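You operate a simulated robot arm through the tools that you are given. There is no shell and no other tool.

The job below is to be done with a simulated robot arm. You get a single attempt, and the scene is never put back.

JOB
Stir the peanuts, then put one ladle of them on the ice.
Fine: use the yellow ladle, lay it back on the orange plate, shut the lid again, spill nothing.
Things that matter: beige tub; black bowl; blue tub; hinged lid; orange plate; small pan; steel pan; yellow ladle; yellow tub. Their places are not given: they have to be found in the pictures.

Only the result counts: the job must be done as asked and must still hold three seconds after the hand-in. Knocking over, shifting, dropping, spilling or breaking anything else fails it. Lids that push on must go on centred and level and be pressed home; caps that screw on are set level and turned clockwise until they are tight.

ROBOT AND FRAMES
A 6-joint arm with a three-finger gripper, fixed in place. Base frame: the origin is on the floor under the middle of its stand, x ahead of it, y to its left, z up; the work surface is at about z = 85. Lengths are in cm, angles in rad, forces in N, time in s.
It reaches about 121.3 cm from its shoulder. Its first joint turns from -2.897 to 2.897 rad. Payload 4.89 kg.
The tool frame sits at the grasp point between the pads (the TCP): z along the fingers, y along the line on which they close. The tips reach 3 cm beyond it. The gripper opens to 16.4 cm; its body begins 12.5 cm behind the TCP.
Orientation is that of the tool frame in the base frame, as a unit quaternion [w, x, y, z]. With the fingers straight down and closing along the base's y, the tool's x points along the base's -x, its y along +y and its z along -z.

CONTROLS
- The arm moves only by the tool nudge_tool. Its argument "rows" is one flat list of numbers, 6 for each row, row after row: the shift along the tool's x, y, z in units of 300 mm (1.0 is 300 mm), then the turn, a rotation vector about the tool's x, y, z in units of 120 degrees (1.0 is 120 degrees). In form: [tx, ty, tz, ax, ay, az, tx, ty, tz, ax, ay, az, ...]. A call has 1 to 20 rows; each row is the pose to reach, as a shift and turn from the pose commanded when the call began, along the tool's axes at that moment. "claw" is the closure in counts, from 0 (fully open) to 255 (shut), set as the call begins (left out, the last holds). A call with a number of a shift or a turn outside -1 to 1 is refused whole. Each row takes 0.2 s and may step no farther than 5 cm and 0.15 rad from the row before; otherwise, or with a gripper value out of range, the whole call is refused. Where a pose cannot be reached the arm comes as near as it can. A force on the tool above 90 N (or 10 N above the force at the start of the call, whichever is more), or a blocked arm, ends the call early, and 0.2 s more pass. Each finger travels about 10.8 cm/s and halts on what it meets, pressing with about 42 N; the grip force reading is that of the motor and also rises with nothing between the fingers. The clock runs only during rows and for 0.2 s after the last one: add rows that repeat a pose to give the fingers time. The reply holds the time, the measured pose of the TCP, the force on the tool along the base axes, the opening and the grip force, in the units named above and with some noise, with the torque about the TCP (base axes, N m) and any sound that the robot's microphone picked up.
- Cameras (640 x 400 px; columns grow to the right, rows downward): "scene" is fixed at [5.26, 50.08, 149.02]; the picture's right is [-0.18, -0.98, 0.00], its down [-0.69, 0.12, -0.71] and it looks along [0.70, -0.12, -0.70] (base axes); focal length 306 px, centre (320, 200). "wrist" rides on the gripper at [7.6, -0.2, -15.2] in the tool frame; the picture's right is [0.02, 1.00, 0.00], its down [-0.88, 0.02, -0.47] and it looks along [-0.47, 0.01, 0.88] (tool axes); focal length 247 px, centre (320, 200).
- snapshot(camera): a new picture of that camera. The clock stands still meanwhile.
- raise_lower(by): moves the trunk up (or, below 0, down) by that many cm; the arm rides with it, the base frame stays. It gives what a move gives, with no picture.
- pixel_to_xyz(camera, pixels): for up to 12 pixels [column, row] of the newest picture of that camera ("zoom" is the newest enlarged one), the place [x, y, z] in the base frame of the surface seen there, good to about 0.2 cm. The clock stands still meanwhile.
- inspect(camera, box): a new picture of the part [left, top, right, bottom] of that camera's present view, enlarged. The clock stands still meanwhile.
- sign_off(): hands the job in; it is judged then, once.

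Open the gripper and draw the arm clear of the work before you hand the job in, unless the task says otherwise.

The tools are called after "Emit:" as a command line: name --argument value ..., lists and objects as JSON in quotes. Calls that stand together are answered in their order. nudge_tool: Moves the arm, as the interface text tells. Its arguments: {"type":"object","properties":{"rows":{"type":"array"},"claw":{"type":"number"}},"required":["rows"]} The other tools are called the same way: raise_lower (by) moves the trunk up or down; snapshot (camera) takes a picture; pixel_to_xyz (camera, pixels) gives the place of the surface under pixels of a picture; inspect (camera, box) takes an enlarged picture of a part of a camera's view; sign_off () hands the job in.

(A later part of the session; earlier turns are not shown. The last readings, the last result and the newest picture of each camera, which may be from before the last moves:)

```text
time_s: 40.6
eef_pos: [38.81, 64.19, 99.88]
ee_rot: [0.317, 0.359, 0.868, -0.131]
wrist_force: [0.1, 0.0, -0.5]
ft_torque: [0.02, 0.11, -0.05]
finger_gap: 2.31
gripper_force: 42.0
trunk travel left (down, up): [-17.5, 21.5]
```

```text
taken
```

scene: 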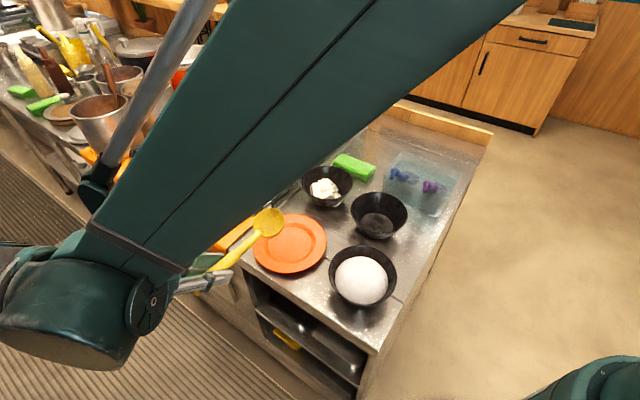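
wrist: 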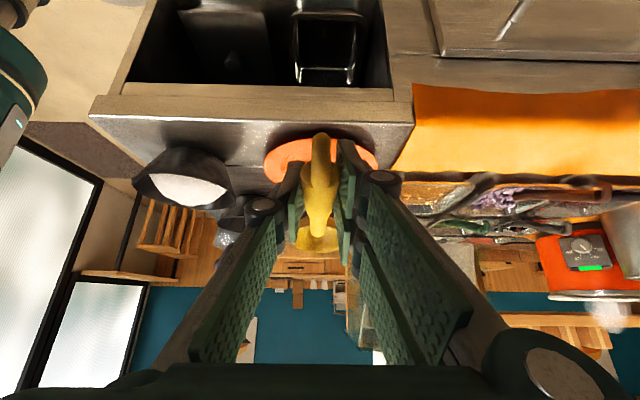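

The ladle is held steadily with its bowl clear of the lid. I'll now slide sideways +22 cm in W to line up with the pan.

Emit:
nudge_tool --rows '[0, 0.1, 0, 0, 0, 0, 0, 0.25, 0, 0, 0, 0, 0, 0.4, 0, 0, 0, 0, 0, 0.55, 0, 0, 0, 0, 0, 0.67, 0, 0, 0, 0, 0, 0.74, 0, 0, 0, 0, 0, 0.74, 0, 0, 0, 0]' --claw 255

Emit:
snapshot --camera "wrist"

Emit:
snapshot --camera "scene"

```text
time_s: 42.2
eef_pos: [54.61, 79.81, 99.8]
ee_rot: [0.317, 0.358, 0.868, -0.131]
wrist_force: [-0.4, 0.2, -1.3]
ft_torque: [0.01, 0.02, -0.04]
finger_gap: 2.27
gripper_force: 41.8
trunk travel left (down, up): [-17.5, 21.5]
```

```text
taken
```

wrist: 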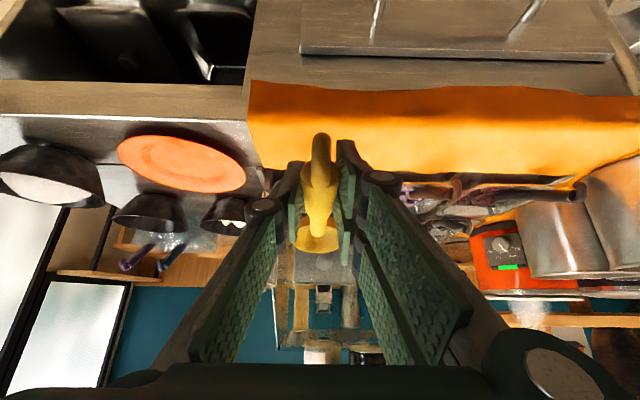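

```text
taken
```

scene: 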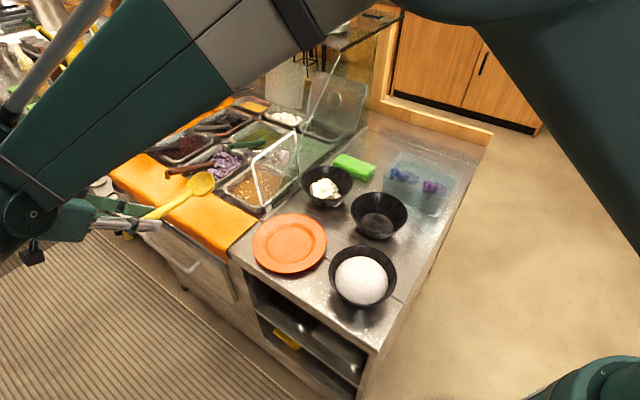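

The ladle is level and clear at (195,190) in the scene view. Now I'll bring the bowl over the pan while pitching the ladle to 50° (handle up).

Emit:
nudge_tool --rows '[-0.0559, 0, 0.0092, 0, 0.0417, 0, -0.1147, 0, 0.0212, 0, 0.0834, 0, -0.176, 0, 0.0358, 0, 0.1251, 0, -0.24, 0, 0.0535, 0, 0.1667, 0, -0.3059, 0, 0.0746, 0, 0.2084, 0, -0.3733, 0, 0.0991, 0, 0.2501, 0, -0.4426, 0, 0.127, 0, 0.2918, 0, -0.513, 0, 0.1588, 0, 0.3335, 0, -0.584, 0, 0.1943, 0, 0.3751, 0, -0.6555, 0, 0.2336, 0, 0.4168, 0, -0.6555, 0, 0.2336, 0, 0.4168, 0]' --claw 255

Emit:
snapshot --camera "wrist"

Emit:
snapshot --camera "scene"

```text
time_s: 44.6
eef_pos: [68.38, 65.92, 107.15]
ee_rot: [-0.08, 0.381, 0.921, 0.033]
wrist_force: [0.9, 0.1, -1.1]
ft_torque: [0.05, 0.05, -0.04]
finger_gap: 2.34
gripper_force: 42.3
trunk travel left (down, up): [-17.5, 21.5]
```

```text
taken
```

wrist: 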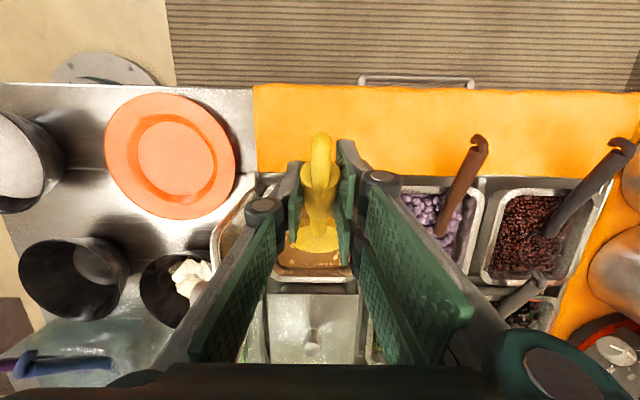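

```text
taken
```

scene: 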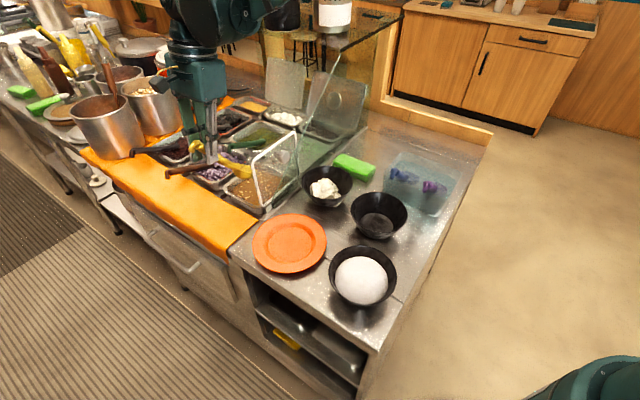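

Emit:
inspect --camera "scene" --box '[180, 100, 320, 215]'

Emit:
inspect --camera "wrist" --box '[200, 120, 440, 300]'

```text
3.48 times, centred on (250, 158) of scene
```

zoom: 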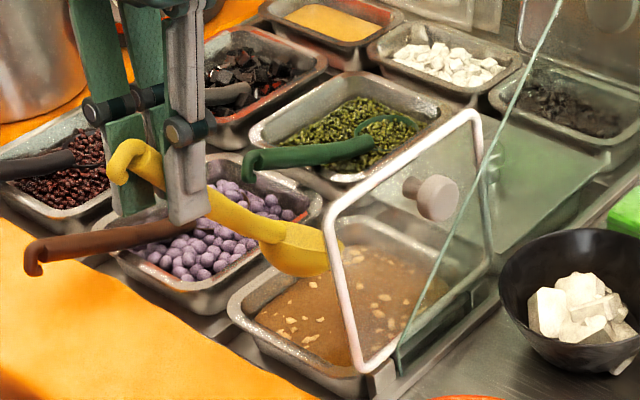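

```text
2.22 times, centred on (320, 210) of wrist
```

zoom: 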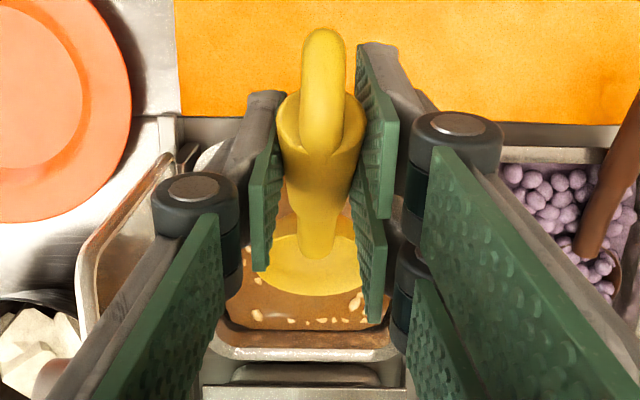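

The bowl hangs over the pan at scene (246,171), clear of the lid. I'll verify the bowl's position via the wrist zoom.

Emit:
pixel_to_xyz --camera "zoom" --pixels '[[318, 240], [300, 270], [340, 270], [300, 290], [320, 150], [320, 60], [260, 310], [350, 315], [300, 350], [240, 330], [145, 240], [120, 200]]'

```text
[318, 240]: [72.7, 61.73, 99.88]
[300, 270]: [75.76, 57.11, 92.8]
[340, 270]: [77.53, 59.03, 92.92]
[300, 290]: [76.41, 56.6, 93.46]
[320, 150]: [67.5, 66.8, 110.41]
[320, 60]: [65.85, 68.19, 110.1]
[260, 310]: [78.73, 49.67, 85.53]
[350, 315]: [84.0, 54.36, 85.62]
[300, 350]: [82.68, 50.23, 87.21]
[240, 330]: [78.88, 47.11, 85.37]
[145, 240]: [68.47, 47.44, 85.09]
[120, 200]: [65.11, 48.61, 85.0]
```

The bowl's rim centre is about U 12, W 95 at z≈96, and the syrup is at z≈85.5, so it matches the plan. I'll lower the ladle into the peanuts until its rim centre is at z≈87.5, watching the forces.

Emit:
nudge_tool --rows '[-0.0119, 0, 0.0487, 0, 0, 0, -0.0238, 0, 0.0974, 0, 0, 0, -0.0349, 0, 0.1462, 0, 0, 0, -0.0459, 0, 0.195, 0, 0, 0, -0.0555, 0, 0.2356, 0, 0, 0, -0.0652, 0, 0.2762, 0, 0, 0]' --claw 255

Emit:
inspect --camera "scene" --box '[200, 110, 320, 215]'

Emit:
inspect --camera "wrist" --box '[200, 120, 440, 300]'

```text
time_s: 46.0
eef_pos: [68.67, 65.53, 98.71]
ee_rot: [-0.079, 0.381, 0.92, 0.033]
wrist_force: [-0.8, -0.9, -0.9]
ft_torque: [0.06, -0.04, -0.01]
finger_gap: 2.28
gripper_force: 42.0
trunk travel left (down, up): [-17.5, 21.5]
```

```text
3.81 times, centred on (260, 162) of scene
```

zoom: 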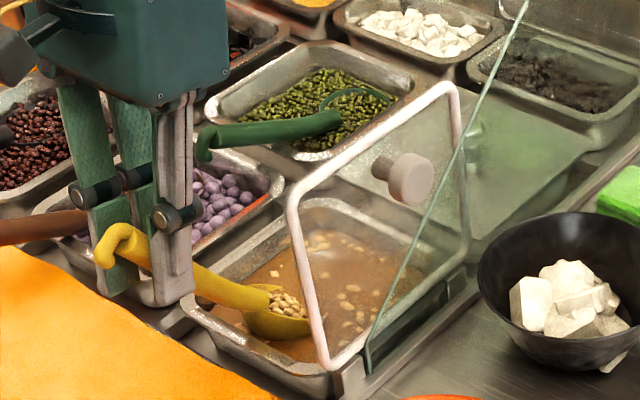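

```text
2.22 times, centred on (320, 210) of wrist
```

zoom: 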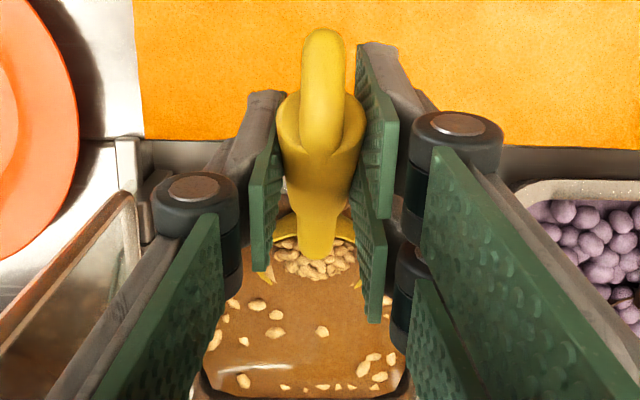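

Peanuts already collect in the bowl as it dips, so the surface level is right. First comes the stirring: one slow loop of about 2 cm radius, slightly deeper, watching the forces.

Emit:
nudge_tool --rows '[-0.0167, -0.03, 0.014, 0, 0, 0, -0.0528, -0.0507, 0.0077, 0, 0, 0, -0.0974, -0.0507, -0.0001, 0, 0, 0, -0.1336, -0.03, -0.0064, 0, 0, 0, -0.1474, 0.0033, -0.0088, 0, 0, 0, -0.1336, 0.0367, -0.0064, 0, 0, 0, -0.0974, 0.0573, -0.0001, 0, 0, 0, -0.0528, 0.0573, 0.0077, 0, 0, 0, -0.0167, 0.0367, 0.014, 0, 0, 0, -0.0029, 0.0033, 0.0164, 0, 0, 0]' --claw 255

Emit:
inspect --camera "wrist" --box '[200, 120, 440, 300]'

Emit:
inspect --camera "scene" --box '[200, 110, 320, 215]'

```text
time_s: 48.2
eef_pos: [68.77, 65.66, 98.17]
ee_rot: [-0.079, 0.381, 0.921, 0.034]
wrist_force: [0.9, 0.4, -1.7]
ft_torque: [0.04, 0.08, 0.04]
finger_gap: 2.29
gripper_force: 42.3
trunk travel left (down, up): [-17.5, 21.5]
```

```text
2.22 times, centred on (320, 210) of wrist
```

zoom: 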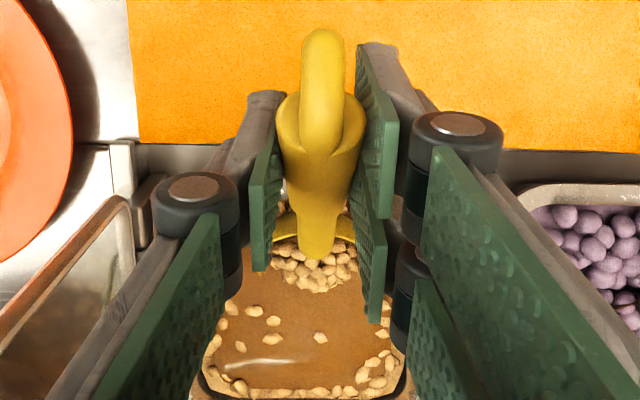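

```text
3.81 times, centred on (260, 162) of scene
```

zoom: 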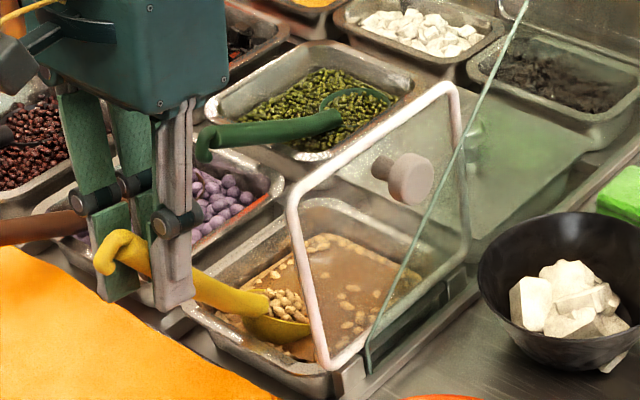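

Stirring brings peanuts up (more pieces visible along the edges), and the forces stay ~1–2 N. I'll stir two more full loops slightly deeper.

Emit:
nudge_tool --rows '[-0.0155, -0.0333, 0.0075, 0, 0, 0, -0.0516, -0.0539, 0.0012, 0, 0, 0, -0.0963, -0.0539, -0.0066, 0, 0, 0, -0.1324, -0.0333, -0.013, 0, 0, 0, -0.1462, 0, -0.0154, 0, 0, 0, -0.1324, 0.0333, -0.013, 0, 0, 0, -0.0963, 0.0539, -0.0066, 0, 0, 0, -0.0516, 0.0539, 0.0012, 0, 0, 0, -0.0155, 0.0333, 0.0075, 0, 0, 0, -0.0017, 0, 0.0099, 0, 0, 0, -0.0155, -0.0333, 0.0075, 0, 0, 0, -0.0516, -0.0539, 0.0012, 0, 0, 0, -0.0963, -0.0539, -0.0066, 0, 0, 0, -0.1324, -0.0333, -0.013, 0, 0, 0, -0.1462, 0, -0.0154, 0, 0, 0, -0.1324, 0.0333, -0.013, 0, 0, 0, -0.0963, 0.0539, -0.0066, 0, 0, 0, -0.0516, 0.0539, 0.0012, 0, 0, 0, -0.0155, 0.0333, 0.0075, 0, 0, 0, -0.0017, 0, 0.0099, 0, 0, 0]' --claw 255

Emit:
inspect --camera "wrist" --box '[200, 120, 440, 300]'

Emit:
inspect --camera "scene" --box '[200, 110, 320, 215]'

```text
time_s: 52.4
eef_pos: [68.87, 65.63, 97.69]
ee_rot: [-0.08, 0.381, 0.921, 0.032]
wrist_force: [0.1, 0.7, -2.2]
ft_torque: [0.02, 0.06, 0.02]
finger_gap: 2.29
gripper_force: 41.8
trunk travel left (down, up): [-17.5, 21.5]
```

```text
2.22 times, centred on (320, 210) of wrist
```

zoom: 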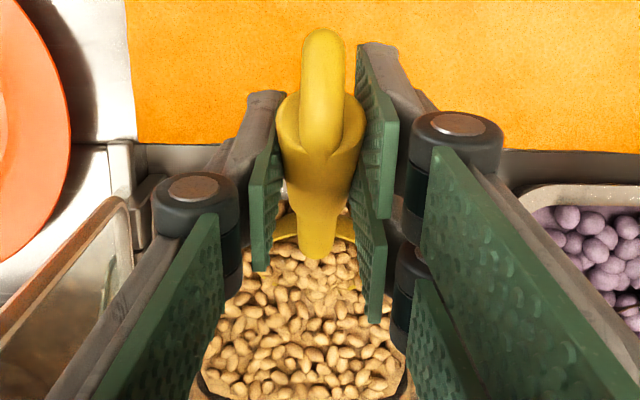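

```text
3.81 times, centred on (260, 162) of scene
```

zoom: 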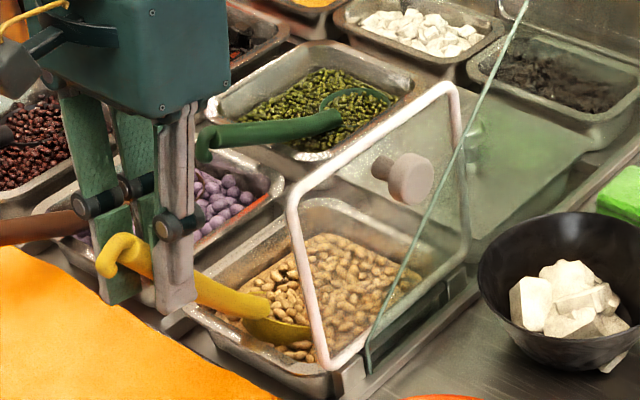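

The surface is now covered with peanuts, so the stirring works. I'll do one more loop for good measure before scooping.

Emit:
nudge_tool --rows '[-0.0138, -0.0333, -0.0024, 0, 0, 0, -0.0499, -0.0539, -0.0087, 0, 0, 0, -0.0946, -0.0539, -0.0165, 0, 0, 0, -0.1307, -0.0333, -0.0228, 0, 0, 0, -0.1445, 0, -0.0252, 0, 0, 0, -0.1307, 0.0333, -0.0228, 0, 0, 0, -0.0946, 0.0539, -0.0165, 0, 0, 0, -0.0499, 0.0539, -0.0087, 0, 0, 0, -0.0138, 0.0333, -0.0024, 0, 0, 0, 0, 0, 0, 0, 0, 0]' --claw 255

Emit:
inspect --camera "scene" --box '[200, 110, 320, 215]'

```text
time_s: 54.6
eef_pos: [68.76, 65.78, 97.8]
ee_rot: [-0.08, 0.38, 0.921, 0.033]
wrist_force: [0.2, 0.1, -1.2]
ft_torque: [0.0, 0.11, 0.04]
finger_gap: 2.31
gripper_force: 41.9
trunk travel left (down, up): [-17.5, 21.5]
```

```text
3.81 times, centred on (260, 162) of scene
```

zoom: 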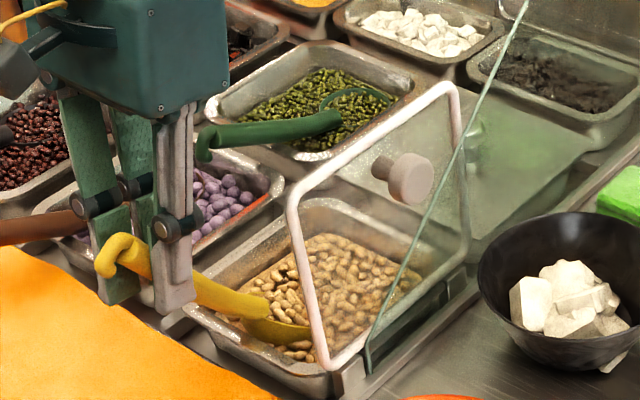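

The peanuts are evenly mixed up. Now the scoop: push forward along the floor while levelling the ladle, then lift it level out of the pan.

Emit:
nudge_tool --rows '[-0.0135, 0, 0.0255, 0, -0.0417, 0, -0.0269, 0, 0.0649, 0, -0.0917, 0, -0.0451, 0, 0.1052, 0, -0.1417, 0, -0.0573, 0, 0.1394, 0, -0.1834, 0, -0.0546, 0, 0.1662, 0, -0.2167, 0, -0.0466, 0, 0.188, 0, -0.25, 0, -0.0398, 0, 0.2036, 0, -0.2834, 0, -0.0351, 0, 0.216, 0, -0.3167, 0, -0.0283, 0, 0.2224, 0, -0.35, 0, -0.0234, 0, 0.2252, 0, -0.3834, 0, -0.0225, 0, 0.2186, 0, -0.4084, 0, -0.0174, 0, 0.1878, 0, -0.4167, 0]' --claw 255

Emit:
inspect --camera "scene" --box '[180, 100, 320, 215]'

Emit:
snapshot --camera "wrist"

```text
time_s: 57.2
eef_pos: [68.6, 66.1, 92.09]
ee_rot: [0.317, 0.359, 0.868, -0.131]
wrist_force: [0.5, 0.3, -2.0]
ft_torque: [0.03, 0.08, 0.01]
finger_gap: 2.27
gripper_force: 41.6
trunk travel left (down, up): [-17.5, 21.5]
```

```text
3.48 times, centred on (250, 158) of scene
```

zoom: 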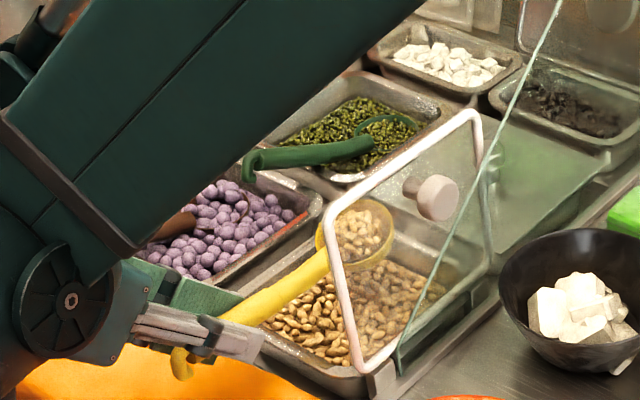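

```text
taken
```

wrist: 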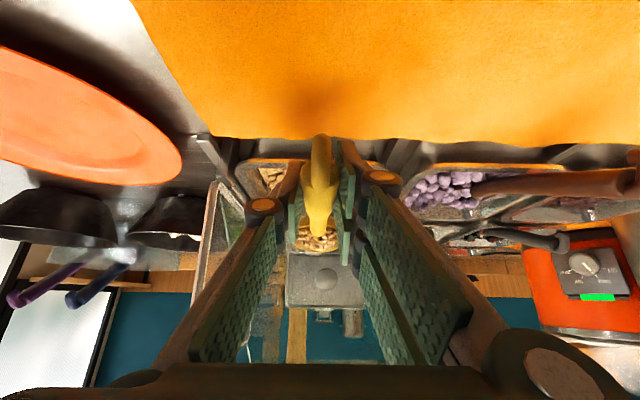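

The ladle comes out with a good load of peanuts. I'll zoom in on the bowl to check the fill and whether it's level.

Emit:
inspect --camera "scene" --box '[230, 140, 294, 180]'

Emit:
pixel_to_xyz --camera "zoom" --pixels '[[240, 170], [280, 180], [200, 190], [260, 130], [180, 220], [330, 160], [255, 220], [220, 140], [300, 140], [290, 200]]'

```text
10.00 times, centred on (262, 160) of scene
```

zoom: 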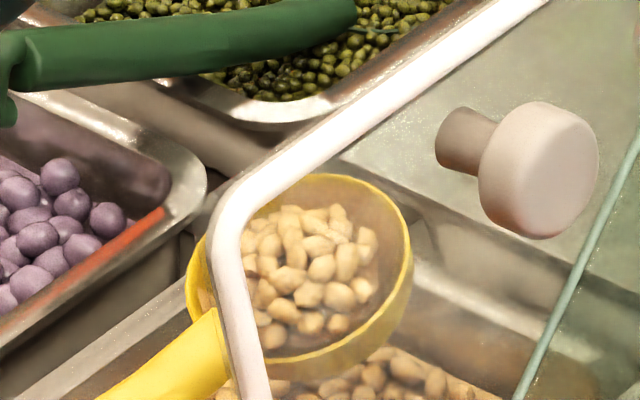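

```text
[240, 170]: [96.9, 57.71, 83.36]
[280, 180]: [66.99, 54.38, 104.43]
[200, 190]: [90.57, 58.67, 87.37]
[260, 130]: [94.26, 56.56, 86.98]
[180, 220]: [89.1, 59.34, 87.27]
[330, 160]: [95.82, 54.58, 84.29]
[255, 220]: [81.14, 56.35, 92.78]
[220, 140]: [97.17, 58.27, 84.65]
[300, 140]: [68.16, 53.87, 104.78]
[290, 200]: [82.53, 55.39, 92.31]
```

Peanuts fill much of the bowl. I'll measure the peanut level inside it against the rim.

Emit:
pixel_to_xyz --camera "zoom" --pixels '[[300, 280], [320, 265], [285, 300], [340, 290], [310, 295], [330, 240], [370, 300], [400, 250], [350, 190], [190, 270], [300, 360], [390, 300]]'

Emit:
inspect --camera "wrist" --box '[270, 120, 370, 270]'

```text
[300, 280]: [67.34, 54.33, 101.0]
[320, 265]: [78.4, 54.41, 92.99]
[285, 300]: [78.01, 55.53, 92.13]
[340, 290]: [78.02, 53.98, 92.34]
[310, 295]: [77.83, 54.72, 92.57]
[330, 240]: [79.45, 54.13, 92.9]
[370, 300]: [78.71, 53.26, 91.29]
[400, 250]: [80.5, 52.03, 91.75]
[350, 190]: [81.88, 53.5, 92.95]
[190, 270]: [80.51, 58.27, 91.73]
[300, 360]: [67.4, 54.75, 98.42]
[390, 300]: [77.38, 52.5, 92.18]
```

```text
2.67 times, centred on (320, 195) of wrist
```

zoom: 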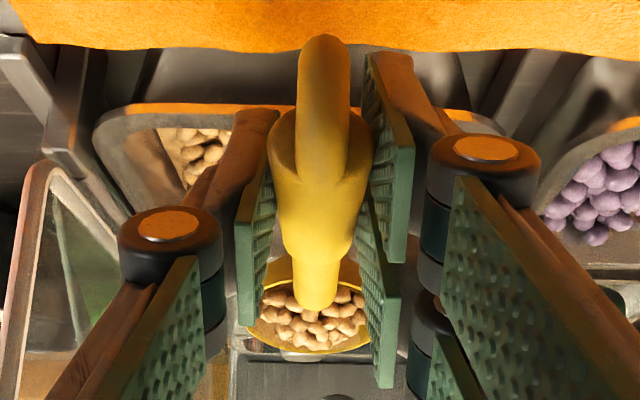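

The peanuts reach nearly the rim (z≈92.1–93 against the rim at ~92.9), so it's a full, level ladle. I'll lift gently and draw it back out past the lid.

Emit:
nudge_tool --rows '[-0.0086, 0, -0.0102, 0, 0, 0, -0.0258, 0, -0.0306, 0, 0, 0, -0.0515, 0, -0.0612, 0, 0, 0, -0.0816, 0, -0.0969, 0, 0, 0, -0.1117, 0, -0.1326, 0, 0, 0, -0.1276, 0, -0.1671, 0, 0, 0, -0.1205, 0, -0.1948, 0, 0, 0, -0.0917, 0, -0.2278, 0, 0, 0, -0.0483, 0, -0.2644, 0, 0, 0, 0.0027, 0, -0.3073, 0, 0, 0, 0.0587, 0, -0.3545, 0, 0, 0, 0.1148, 0, -0.4018, 0, 0, 0, 0.1709, 0, -0.449, 0, 0, 0, 0.227, 0, -0.4963, 0, 0, 0, 0.278, 0, -0.5392, 0, 0, 0, 0.3137, 0, -0.5693, 0, 0, 0, 0.3341, 0, -0.5865, 0, 0, 0, 0.3443, 0, -0.595, 0, 0, 0, 0.3468, 0, -0.5972, 0, 0, 0]' --claw 255

Emit:
snapshot --camera "scene"

Emit:
inspect --camera "scene" --box '[130, 150, 290, 250]'

```text
time_s: 61.2
eef_pos: [54.79, 79.7, 99.2]
ee_rot: [0.316, 0.36, 0.868, -0.132]
wrist_force: [0.4, 0.5, -1.5]
ft_torque: [0.1, 0.07, -0.01]
finger_gap: 2.3
gripper_force: 41.9
trunk travel left (down, up): [-17.5, 21.5]
```

```text
taken
```

scene: 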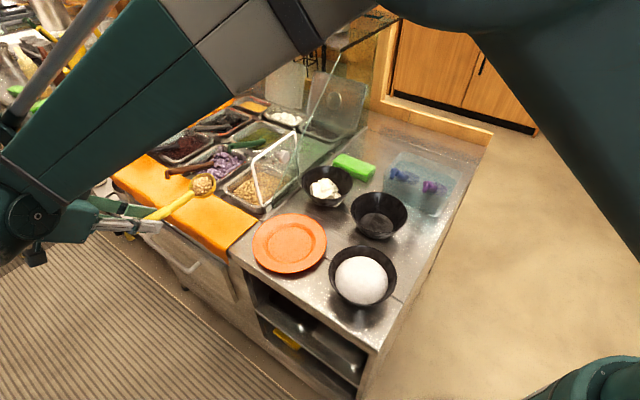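

```text
4.00 times, centred on (210, 200) of scene
```

zoom: 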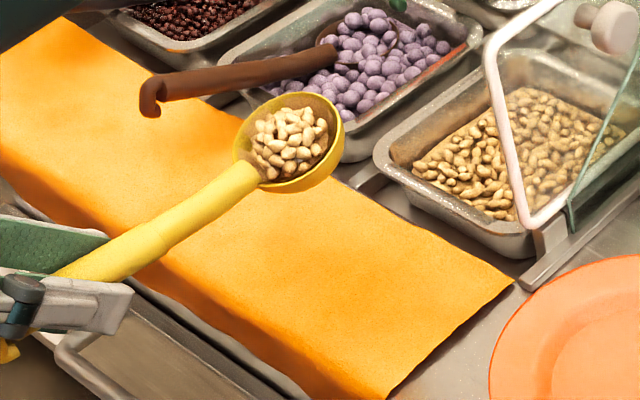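

The load stays in place and nothing has spilled. Before carrying it over, I'll measure the ice bowl accurately.

Emit:
inspect --camera "scene" --box '[314, 235, 410, 315]'

Emit:
pixel_to_xyz --camera "zoom" --pixels '[[320, 100], [120, 180], [525, 180], [320, 70], [320, 260], [320, 200], [230, 200], [410, 200], [320, 150], [320, 320], [160, 130], [480, 130]]'

```text
5.00 times, centred on (362, 275) of scene
```

zoom: 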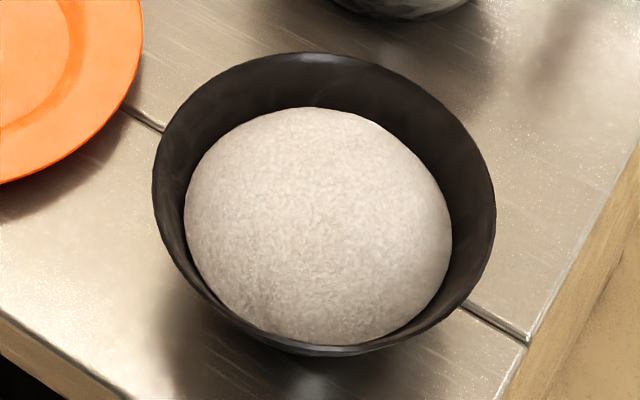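

```text
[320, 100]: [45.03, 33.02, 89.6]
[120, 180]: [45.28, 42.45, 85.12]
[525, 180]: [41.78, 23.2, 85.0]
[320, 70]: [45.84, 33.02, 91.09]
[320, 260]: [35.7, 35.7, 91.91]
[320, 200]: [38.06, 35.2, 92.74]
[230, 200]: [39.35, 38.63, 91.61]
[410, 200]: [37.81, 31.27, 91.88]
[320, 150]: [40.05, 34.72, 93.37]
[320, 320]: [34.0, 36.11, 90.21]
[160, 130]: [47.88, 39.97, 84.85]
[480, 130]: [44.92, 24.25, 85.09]
```

The ice bowl centre is about (38.9,34.9), its rim at z≈91.4, and the ice top at z≈93.4. I'll carry the ladle smoothly sideways toward it, first half.

Emit:
nudge_tool --rows '[0, -0.0133, 0, 0, 0, 0, 0, -0.0433, 0, 0, 0, 0, 0, -0.09, 0, 0, 0, 0, 0, -0.1533, 0, 0, 0, 0, 0, -0.2267, 0, 0, 0, 0, 0, -0.3067, 0, 0, 0, 0, 0, -0.3867, 0, 0, 0, 0, 0, -0.4667, 0, 0, 0, 0, 0, -0.5467, 0, 0, 0, 0, 0, -0.62, 0, 0, 0, 0, 0, -0.6733, 0, 0, 0, 0, 0, -0.71, 0, 0, 0, 0, 0, -0.7267, 0, 0, 0, 0, 0, -0.7333, 0, 0, 0, 0]' --claw 255

Emit:
snapshot --camera "scene"

Emit:
snapshot --camera "wrist"

```text
time_s: 64.2
eef_pos: [39.09, 64.06, 99.29]
ee_rot: [0.317, 0.359, 0.868, -0.131]
wrist_force: [1.0, 0.5, -1.1]
ft_torque: [0.07, 0.08, -0.01]
finger_gap: 2.29
gripper_force: 41.9
trunk travel left (down, up): [-17.5, 21.5]
```

```text
taken
```

scene: 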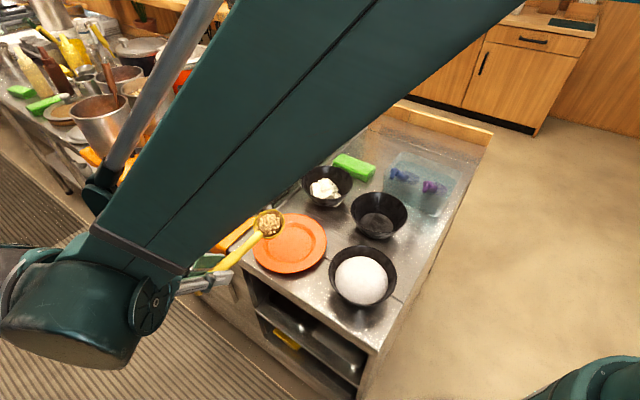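

```text
taken
```

wrist: 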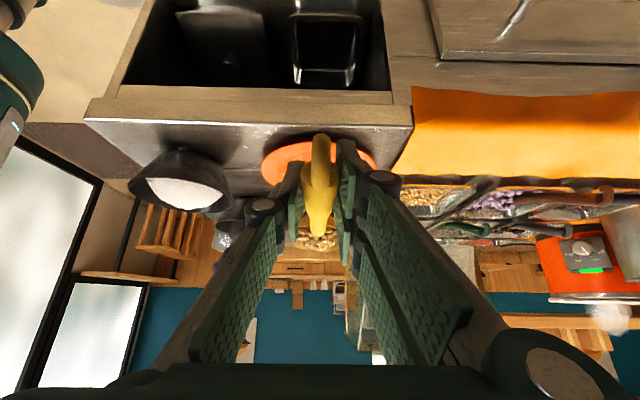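

The load is intact at (268,222). I'll continue the second half in two smaller steps, since the arm folds closer to its base here.

Emit:
nudge_tool --rows '[0, -0.0133, 0, 0, 0, 0, 0, -0.0433, 0, 0, 0, 0, 0, -0.09, 0, 0, 0, 0, 0, -0.15, 0, 0, 0, 0, 0, -0.21, 0, 0, 0, 0, 0, -0.27, 0, 0, 0, 0, 0, -0.31, 0, 0, 0, 0, 0, -0.3333, 0, 0, 0, 0, 0, -0.34, 0, 0, 0, 0]' --claw 255

Emit:
snapshot --camera "scene"

Emit:
snapshot --camera "wrist"

```text
time_s: 66.2
eef_pos: [32.82, 58.27, 98.27]
ee_rot: [0.317, 0.364, 0.866, -0.134]
wrist_force: [0.0, -0.3, -1.3]
ft_torque: [0.06, 0.09, 0.01]
finger_gap: 2.28
gripper_force: 42.4
trunk travel left (down, up): [-17.5, 21.5]
```

```text
taken
```

scene: 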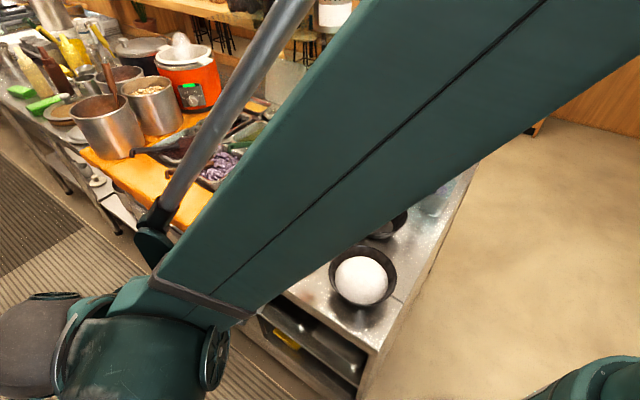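

```text
taken
```

wrist: 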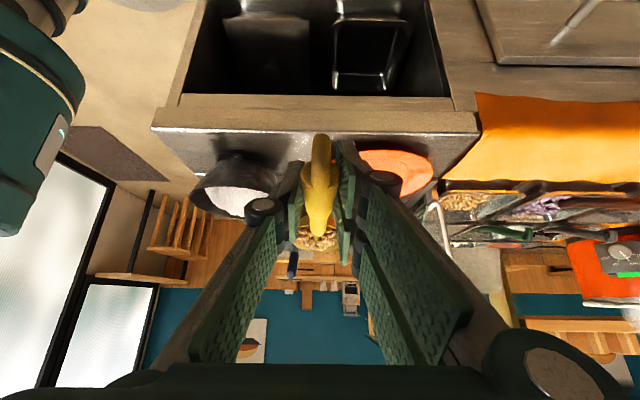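

The arm stopped short here: it is commanded at W≈62.7 but reads W≈64.4 and 1 cm low, so something in the arm is near its limit. I'll measure the arm's links in the picture to understand why.

Emit:
pixel_to_xyz --camera "scene" --pixels '[[560, 60], [450, 100], [350, 170], [280, 230], [210, 290], [140, 350], [210, 355], [30, 340], [180, 190], [150, 240], [590, 380], [620, 360]]'

Emit:
pixel_to_xyz --camera "wrist" --pixels '[[30, 120], [55, 180], [20, 200], [60, 60], [10, 40], [318, 240], [310, 232], [325, 232], [80, 10], [50, 150]]'

```text
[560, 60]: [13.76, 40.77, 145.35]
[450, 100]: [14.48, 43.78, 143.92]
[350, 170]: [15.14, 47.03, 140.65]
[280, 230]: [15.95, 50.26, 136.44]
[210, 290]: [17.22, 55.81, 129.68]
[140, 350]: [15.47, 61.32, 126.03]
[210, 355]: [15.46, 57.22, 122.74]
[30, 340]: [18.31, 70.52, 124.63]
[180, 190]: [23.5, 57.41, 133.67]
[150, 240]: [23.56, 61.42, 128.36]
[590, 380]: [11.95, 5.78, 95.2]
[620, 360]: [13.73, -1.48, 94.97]
```

```text
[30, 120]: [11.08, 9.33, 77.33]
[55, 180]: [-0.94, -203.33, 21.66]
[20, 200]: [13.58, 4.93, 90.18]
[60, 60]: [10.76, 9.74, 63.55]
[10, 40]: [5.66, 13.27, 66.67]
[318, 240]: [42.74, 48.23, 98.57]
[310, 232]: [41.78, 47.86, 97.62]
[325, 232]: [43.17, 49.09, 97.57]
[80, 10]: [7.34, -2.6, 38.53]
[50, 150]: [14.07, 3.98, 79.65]
```

The forearm is steeply folded (about 45° down), so the elbow is at its inner limit. At greater height the arm can come closer, so I'll raise the ladle 17 cm (level) and later lower the trunk by the same amount.

Emit:
nudge_tool --rows '[-0.0107, 0, -0.0128, 0, 0, 0, -0.0322, 0, -0.0382, 0, 0, 0, -0.0644, 0, -0.0765, 0, 0, 0, -0.1031, 0, -0.1224, 0, 0, 0, -0.1417, 0, -0.1683, 0, 0, 0, -0.1804, 0, -0.2141, 0, 0, 0, -0.219, 0, -0.26, 0, 0, 0, -0.2577, 0, -0.3059, 0, 0, 0, -0.2942, 0, -0.3493, 0, 0, 0, -0.3264, 0, -0.3875, 0, 0, 0, -0.35, 0, -0.4155, 0, 0, 0, -0.3608, 0, -0.4283, 0, 0, 0, -0.3651, 0, -0.4334, 0, 0, 0]' --claw 255

Emit:
snapshot --camera "wrist"

Emit:
snapshot --camera "scene"

```text
time_s: 67.7
eef_pos: [34.45, 64.25, 104.29]
ee_rot: [0.316, 0.365, 0.866, -0.133]
wrist_force: [-0.5, 0.5, -1.4]
ft_torque: [0.03, 0.09, -0.04]
finger_gap: 2.29
gripper_force: 42.3
trunk travel left (down, up): [-17.5, 21.5]
stopped in row 7: the arm was blocked; the commanded pose is now the measured one
```

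```text
taken
```

wrist: 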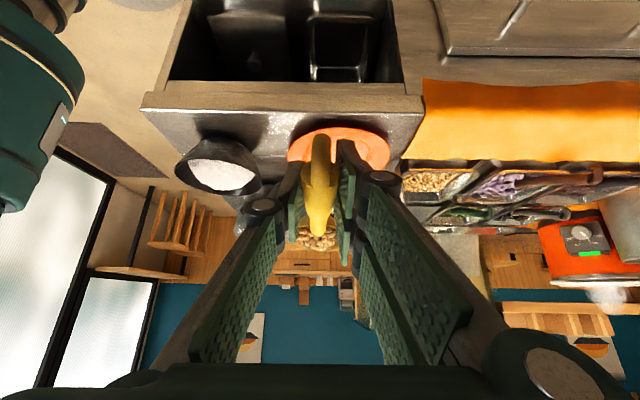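

```text
taken
```

scene: 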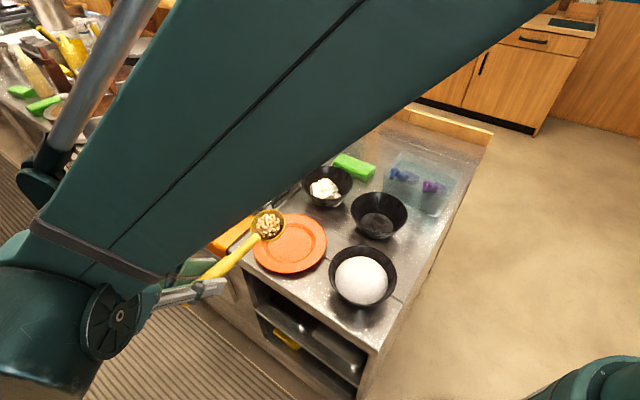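

Both times the arm stopped with the wrist at the same bearing, which points to a tool-roll limit rather than reach. Yawing the level ladle about 14° counter-clockwise should relieve it; I'll do that slowly in place.

Emit:
nudge_tool --rows '[0, 0, 0, -0.0094, 0, -0.0112, 0, 0, 0, -0.0282, 0, -0.0335, 0, 0, 0, -0.047, 0, -0.0559, 0, 0, 0, -0.0658, 0, -0.0782, 0, 0, 0, -0.0752, 0, -0.0894, 0, 0, 0, -0.0752, 0, -0.0894]' --claw 255

Emit:
snapshot --camera "wrist"

Emit:
snapshot --camera "scene"

```text
time_s: 69.3
eef_pos: [36.15, 66.45, 102.75]
ee_rot: [0.329, 0.264, 0.902, -0.096]
wrist_force: [-0.4, 0.6, -1.9]
ft_torque: [0.04, 0.09, -0.02]
finger_gap: 2.26
gripper_force: 42.0
trunk travel left (down, up): [-17.5, 21.5]
stopped in row 6: the arm was blocked; the commanded pose is now the measured one
```

```text
taken
```

wrist: 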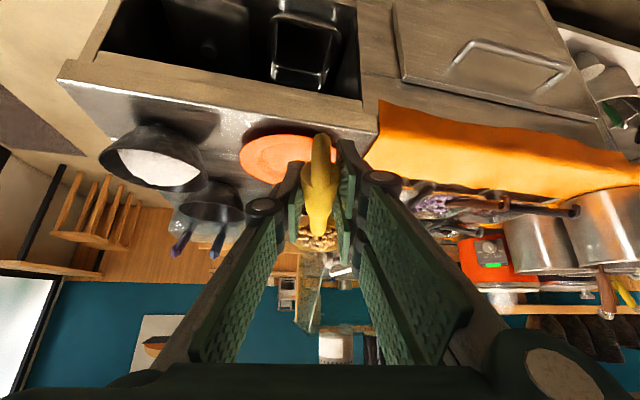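

```text
taken
```

scene: 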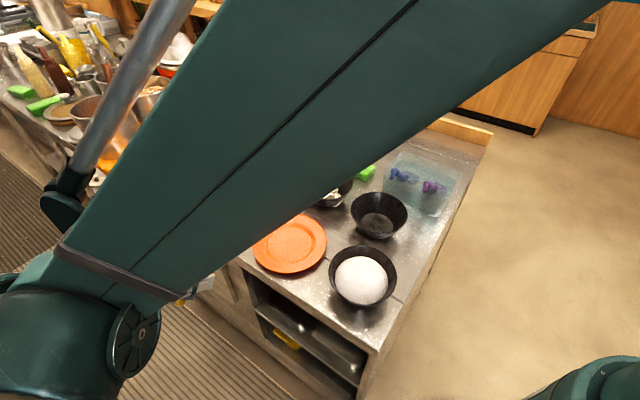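

All three stops share the same wrist bearing (~76°), which fits the first joint's limit rather than the tool roll. So I need the handle pointing the other way: I'll yaw the level ladle clockwise ~27° in place, swinging the wrist back from that limit.

Emit:
nudge_tool --rows '[0, 0, 0, 0.0105, 0, 0.0125, 0, 0, 0, 0.0315, 0, 0.0375, 0, 0, 0, 0.0575, 0, 0.0684, 0, 0, 0, 0.0835, 0, 0.0993, 0, 0, 0, 0.1095, 0, 0.1302, 0, 0, 0, 0.1305, 0, 0.1552, 0, 0, 0, 0.143, 0, 0.17, 0, 0, 0, 0.147, 0, 0.1748, 0, 0, 0, 0.147, 0, 0.1748]' --claw 255

Emit:
snapshot --camera "scene"

Emit:
snapshot --camera "wrist"

```text
time_s: 71.3
eef_pos: [36.54, 66.19, 102.86]
ee_rot: [0.294, 0.468, 0.818, -0.161]
wrist_force: [-0.3, -0.1, -1.2]
ft_torque: [0.07, 0.11, -0.03]
finger_gap: 2.3
gripper_force: 42.3
out of reach, approached as far as the arm can: row 7, 8, 9
trunk travel left (down, up): [-17.5, 21.5]
```

```text
taken
```

scene: 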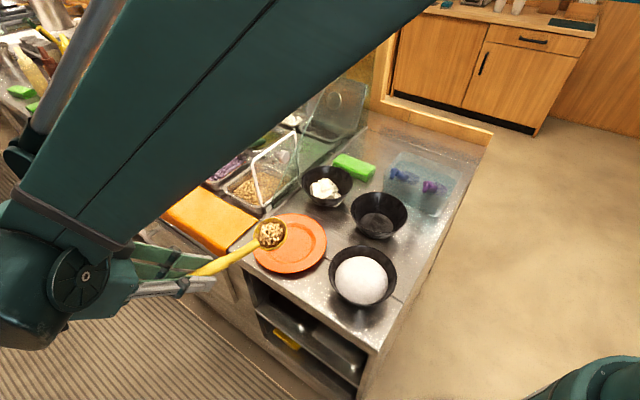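

```text
taken
```

wrist: 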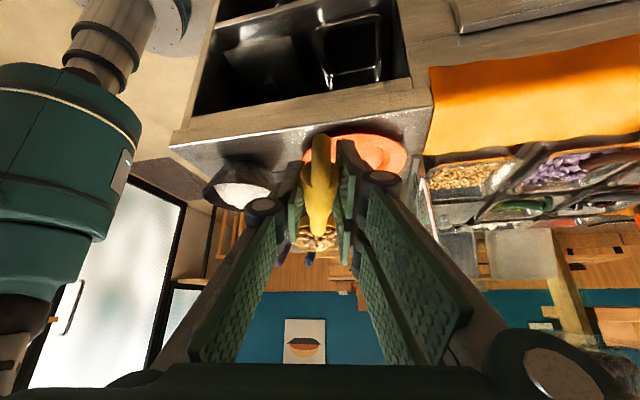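

The ladle is still level with its load at scene (270,234); the tool roll is now at its own edge at this bearing. A handle heading of ~125° with a slight 5° pitch satisfies both limits, so I'll move there, over the ice, at a safe height.

Emit:
nudge_tool --rows '[0, 0, 0, -0.0067, 0.0104, -0.008, -0.006, -0.0094, 0.006, -0.0134, 0.0209, -0.016, -0.0208, -0.0329, 0.0211, -0.0201, 0.0313, -0.0239, -0.0447, -0.0704, 0.0451, -0.0268, 0.0417, -0.0319, -0.0744, -0.1173, 0.0752, -0.0268, 0.0417, -0.0319, -0.1072, -0.1689, 0.1083, -0.0268, 0.0417, -0.0319, -0.1429, -0.2253, 0.1444, -0.0268, 0.0417, -0.0319, -0.1786, -0.2816, 0.1805, -0.0268, 0.0417, -0.0319, -0.2114, -0.3332, 0.2136, -0.0268, 0.0417, -0.0319, -0.2411, -0.3801, 0.2437, -0.0268, 0.0417, -0.0319, -0.2679, -0.4224, 0.2708, -0.0268, 0.0417, -0.0319, -0.2858, -0.4505, 0.2889, -0.0268, 0.0417, -0.0319, -0.2947, -0.4646, 0.2979, -0.0268, 0.0417, -0.0319, -0.2977, -0.4693, 0.3009, -0.0268, 0.0417, -0.0319]' --claw 255

Emit:
snapshot --camera "scene"

Emit:
snapshot --camera "wrist"

```text
time_s: 73.9
eef_pos: [33.95, 56.11, 98.19]
ee_rot: [0.267, 0.446, 0.843, -0.139]
wrist_force: [-0.3, 0.1, -0.9]
ft_torque: [0.03, 0.05, 0.0]
finger_gap: 2.27
gripper_force: 42.2
trunk travel left (down, up): [-17.5, 21.5]
stopped in row 13: the arm was blocked; the commanded pose is now the measured one
```

```text
taken
```

scene: 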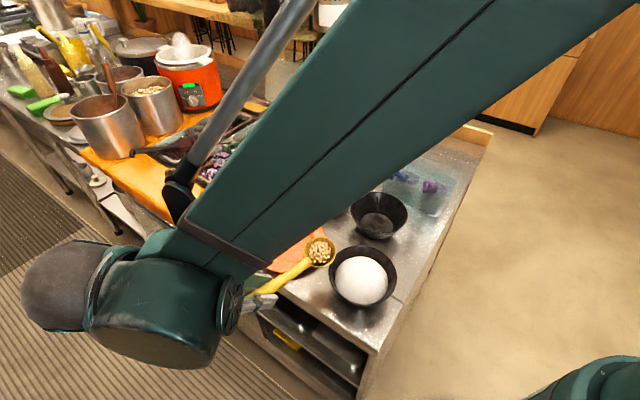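

```text
taken
```

wrist: 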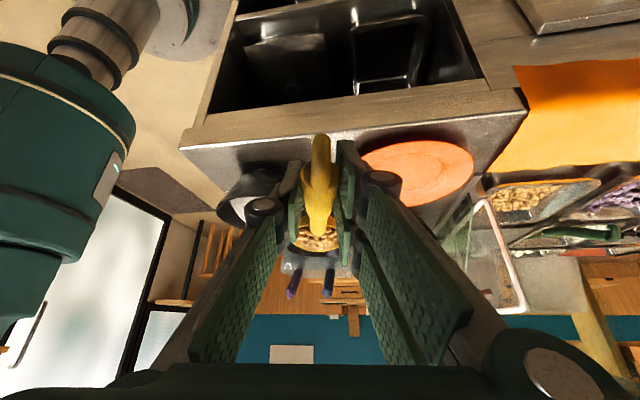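

The arm was physically blocked again, without an "out of reach" note, so something other than the joint range is in the way. I'll measure where the forearm is now to find what it could be touching.

Emit:
pixel_to_xyz --camera "scene" --pixels '[[560, 40], [480, 80], [420, 120], [350, 170], [300, 220], [240, 260], [160, 320], [60, 290], [220, 110], [190, 180], [620, 370], [560, 390]]'

Emit:
pixel_to_xyz --camera "wrist" --pixels '[[60, 100], [100, 180], [60, 240], [20, 290], [100, 30], [130, 100], [40, 60], [110, 130], [310, 235], [325, 240], [190, 10], [20, 200]]'

```text
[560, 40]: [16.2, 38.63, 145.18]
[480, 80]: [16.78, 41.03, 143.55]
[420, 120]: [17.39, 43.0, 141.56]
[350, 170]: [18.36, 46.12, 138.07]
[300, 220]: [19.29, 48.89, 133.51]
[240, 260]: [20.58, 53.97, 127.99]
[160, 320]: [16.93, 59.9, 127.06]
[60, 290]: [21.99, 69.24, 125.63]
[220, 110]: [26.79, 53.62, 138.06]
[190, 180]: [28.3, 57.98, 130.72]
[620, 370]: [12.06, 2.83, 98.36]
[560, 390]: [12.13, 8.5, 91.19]
```

```text
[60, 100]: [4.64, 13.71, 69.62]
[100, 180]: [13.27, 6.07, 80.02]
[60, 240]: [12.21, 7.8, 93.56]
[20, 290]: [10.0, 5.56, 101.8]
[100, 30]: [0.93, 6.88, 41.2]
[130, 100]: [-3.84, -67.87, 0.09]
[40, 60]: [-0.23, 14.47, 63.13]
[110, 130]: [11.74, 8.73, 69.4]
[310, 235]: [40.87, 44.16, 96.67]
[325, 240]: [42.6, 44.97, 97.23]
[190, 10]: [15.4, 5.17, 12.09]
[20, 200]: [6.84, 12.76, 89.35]
```

Reaching the ice with this outward-leaning grip isn't working, so I'll set the loaded, level ladle back on the plate in its stable rest pose and regrip it upright. First I'll move back over the plate smoothly.

Emit:
nudge_tool --rows '[-0.0034, 0.0134, 0.0044, -0.0022, -0.0017, -0.0028, -0.0111, 0.0435, 0.0143, -0.0071, -0.0055, -0.0092, -0.023, 0.0903, 0.0296, -0.0147, -0.0114, -0.0191, -0.0374, 0.1472, 0.0483, -0.024, -0.0186, -0.0312, -0.0519, 0.204, 0.0669, -0.0332, -0.0257, -0.0432, -0.0655, 0.2576, 0.0845, -0.042, -0.0325, -0.0545, -0.0766, 0.3011, 0.0987, -0.0491, -0.038, -0.0637, -0.0825, 0.3245, 0.1064, -0.0529, -0.0409, -0.0687, -0.0851, 0.3345, 0.1097, -0.0545, -0.0422, -0.0708, -0.0851, 0.3345, 0.1097, -0.0545, -0.0422, -0.0708]' --claw 255

Emit:
snapshot --camera "scene"

Emit:
snapshot --camera "wrist"

```text
time_s: 76.1
eef_pos: [44.32, 58.19, 97.03]
ee_rot: [0.318, 0.359, 0.868, -0.129]
wrist_force: [0.7, 0.3, -0.9]
ft_torque: [0.06, 0.1, 0.01]
finger_gap: 2.32
gripper_force: 41.9
trunk travel left (down, up): [-17.5, 21.5]
```

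```text
taken
```

scene: 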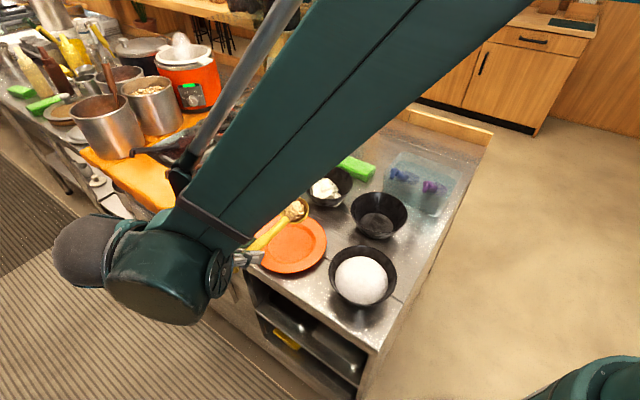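

```text
taken
```

wrist: 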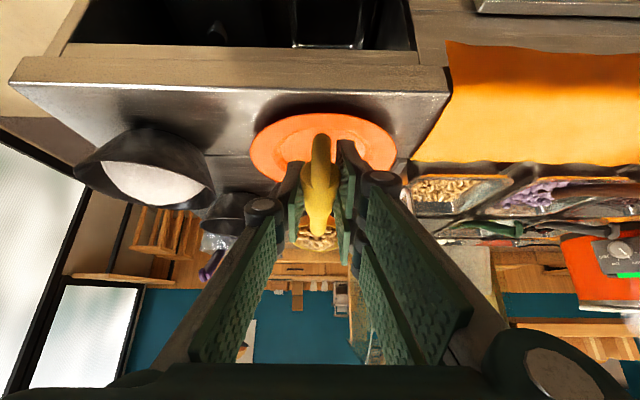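

The load is intact and the ladle is level above the plate. I'll lower it slowly back to the rest height z≈88.9.

Emit:
nudge_tool --rows '[0.0106, 0.0004, 0.0124, 0, 0, 0, 0.0318, 0.0013, 0.0371, 0, 0, 0, 0.0601, 0.0024, 0.0701, 0, 0, 0, 0.0884, 0.0036, 0.1032, 0, 0, 0, 0.1149, 0.0046, 0.1341, 0, 0, 0, 0.1379, 0.0055, 0.1609, 0, 0, 0, 0.1556, 0.0062, 0.1815, 0, 0, 0, 0.1662, 0.0067, 0.1939, 0, 0, 0, 0.1724, 0.0069, 0.2011, 0, 0, 0, 0.1768, 0.0071, 0.2063, 0, 0, 0, 0.1768, 0.0071, 0.2063, 0, 0, 0]' --claw 255

Emit:
inspect --camera "scene" --box '[220, 170, 380, 300]'

```text
time_s: 78.5
eef_pos: [44.41, 58.33, 89.04]
ee_rot: [0.318, 0.359, 0.868, -0.129]
wrist_force: [0.0, 1.1, 10.3]
ft_torque: [-1.1, -1.09, 0.08]
finger_gap: 2.32
gripper_force: 42.0
trunk travel left (down, up): [-17.5, 21.5]
```

```text
3.08 times, centred on (300, 235) of scene
```

zoom: 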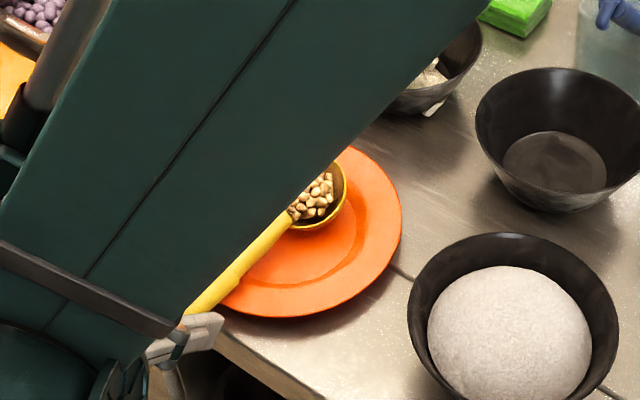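

The bowl touches down first (10 N), with the handle about 2 mm above the plate rim. I'll pitch back a hair (0.013 rad) so both rest before releasing.

Emit:
nudge_tool --rows '[0, 0, 0, 0, -0.003, 0, 0, 0, 0, 0, -0.0062, 0, 0, 0, 0, 0, -0.0062, 0]' --claw 255

```text
time_s: 79.3
eef_pos: [44.51, 58.46, 88.86]
ee_rot: [0.323, 0.359, 0.865, -0.132]
wrist_force: [0.7, 0.3, -1.5]
ft_torque: [0.06, 0.06, 0.0]
finger_gap: 2.31
gripper_force: 42.1
trunk travel left (down, up): [-17.5, 21.5]
```

The force is back to just the ladle's weight at the original height. I'll open the claw gently and check that the loaded ladle rests quietly.

Emit:
nudge_tool --rows '[0, 0, 0, 0, 0, 0, 0, 0, 0, 0, 0, 0]' --claw 190

Emit:
snapshot --camera "wrist"

Emit:
inspect --camera "scene" --box '[260, 200, 360, 290]'

```text
time_s: 79.9
eef_pos: [44.43, 58.49, 88.99]
ee_rot: [0.324, 0.358, 0.866, -0.132]
wrist_force: [0.7, -0.6, -0.2]
ft_torque: [-0.01, 0.01, 0.0]
finger_gap: 4.18
gripper_force: 0.0
trunk travel left (down, up): [-17.5, 21.5]
```

```text
taken
```

wrist: 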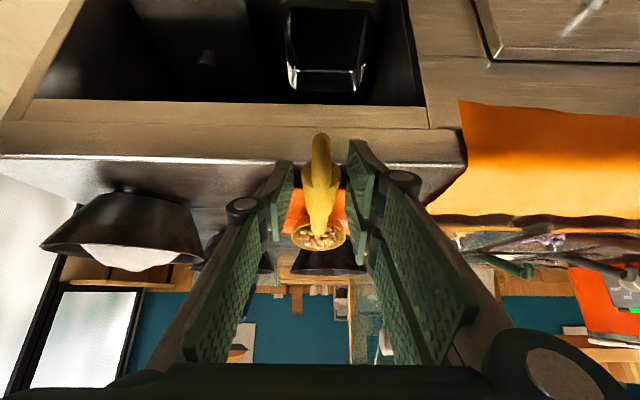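

```text
4.44 times, centred on (310, 245) of scene
```

zoom: 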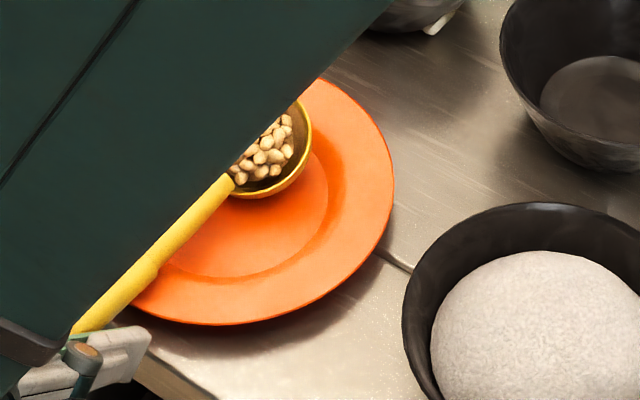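

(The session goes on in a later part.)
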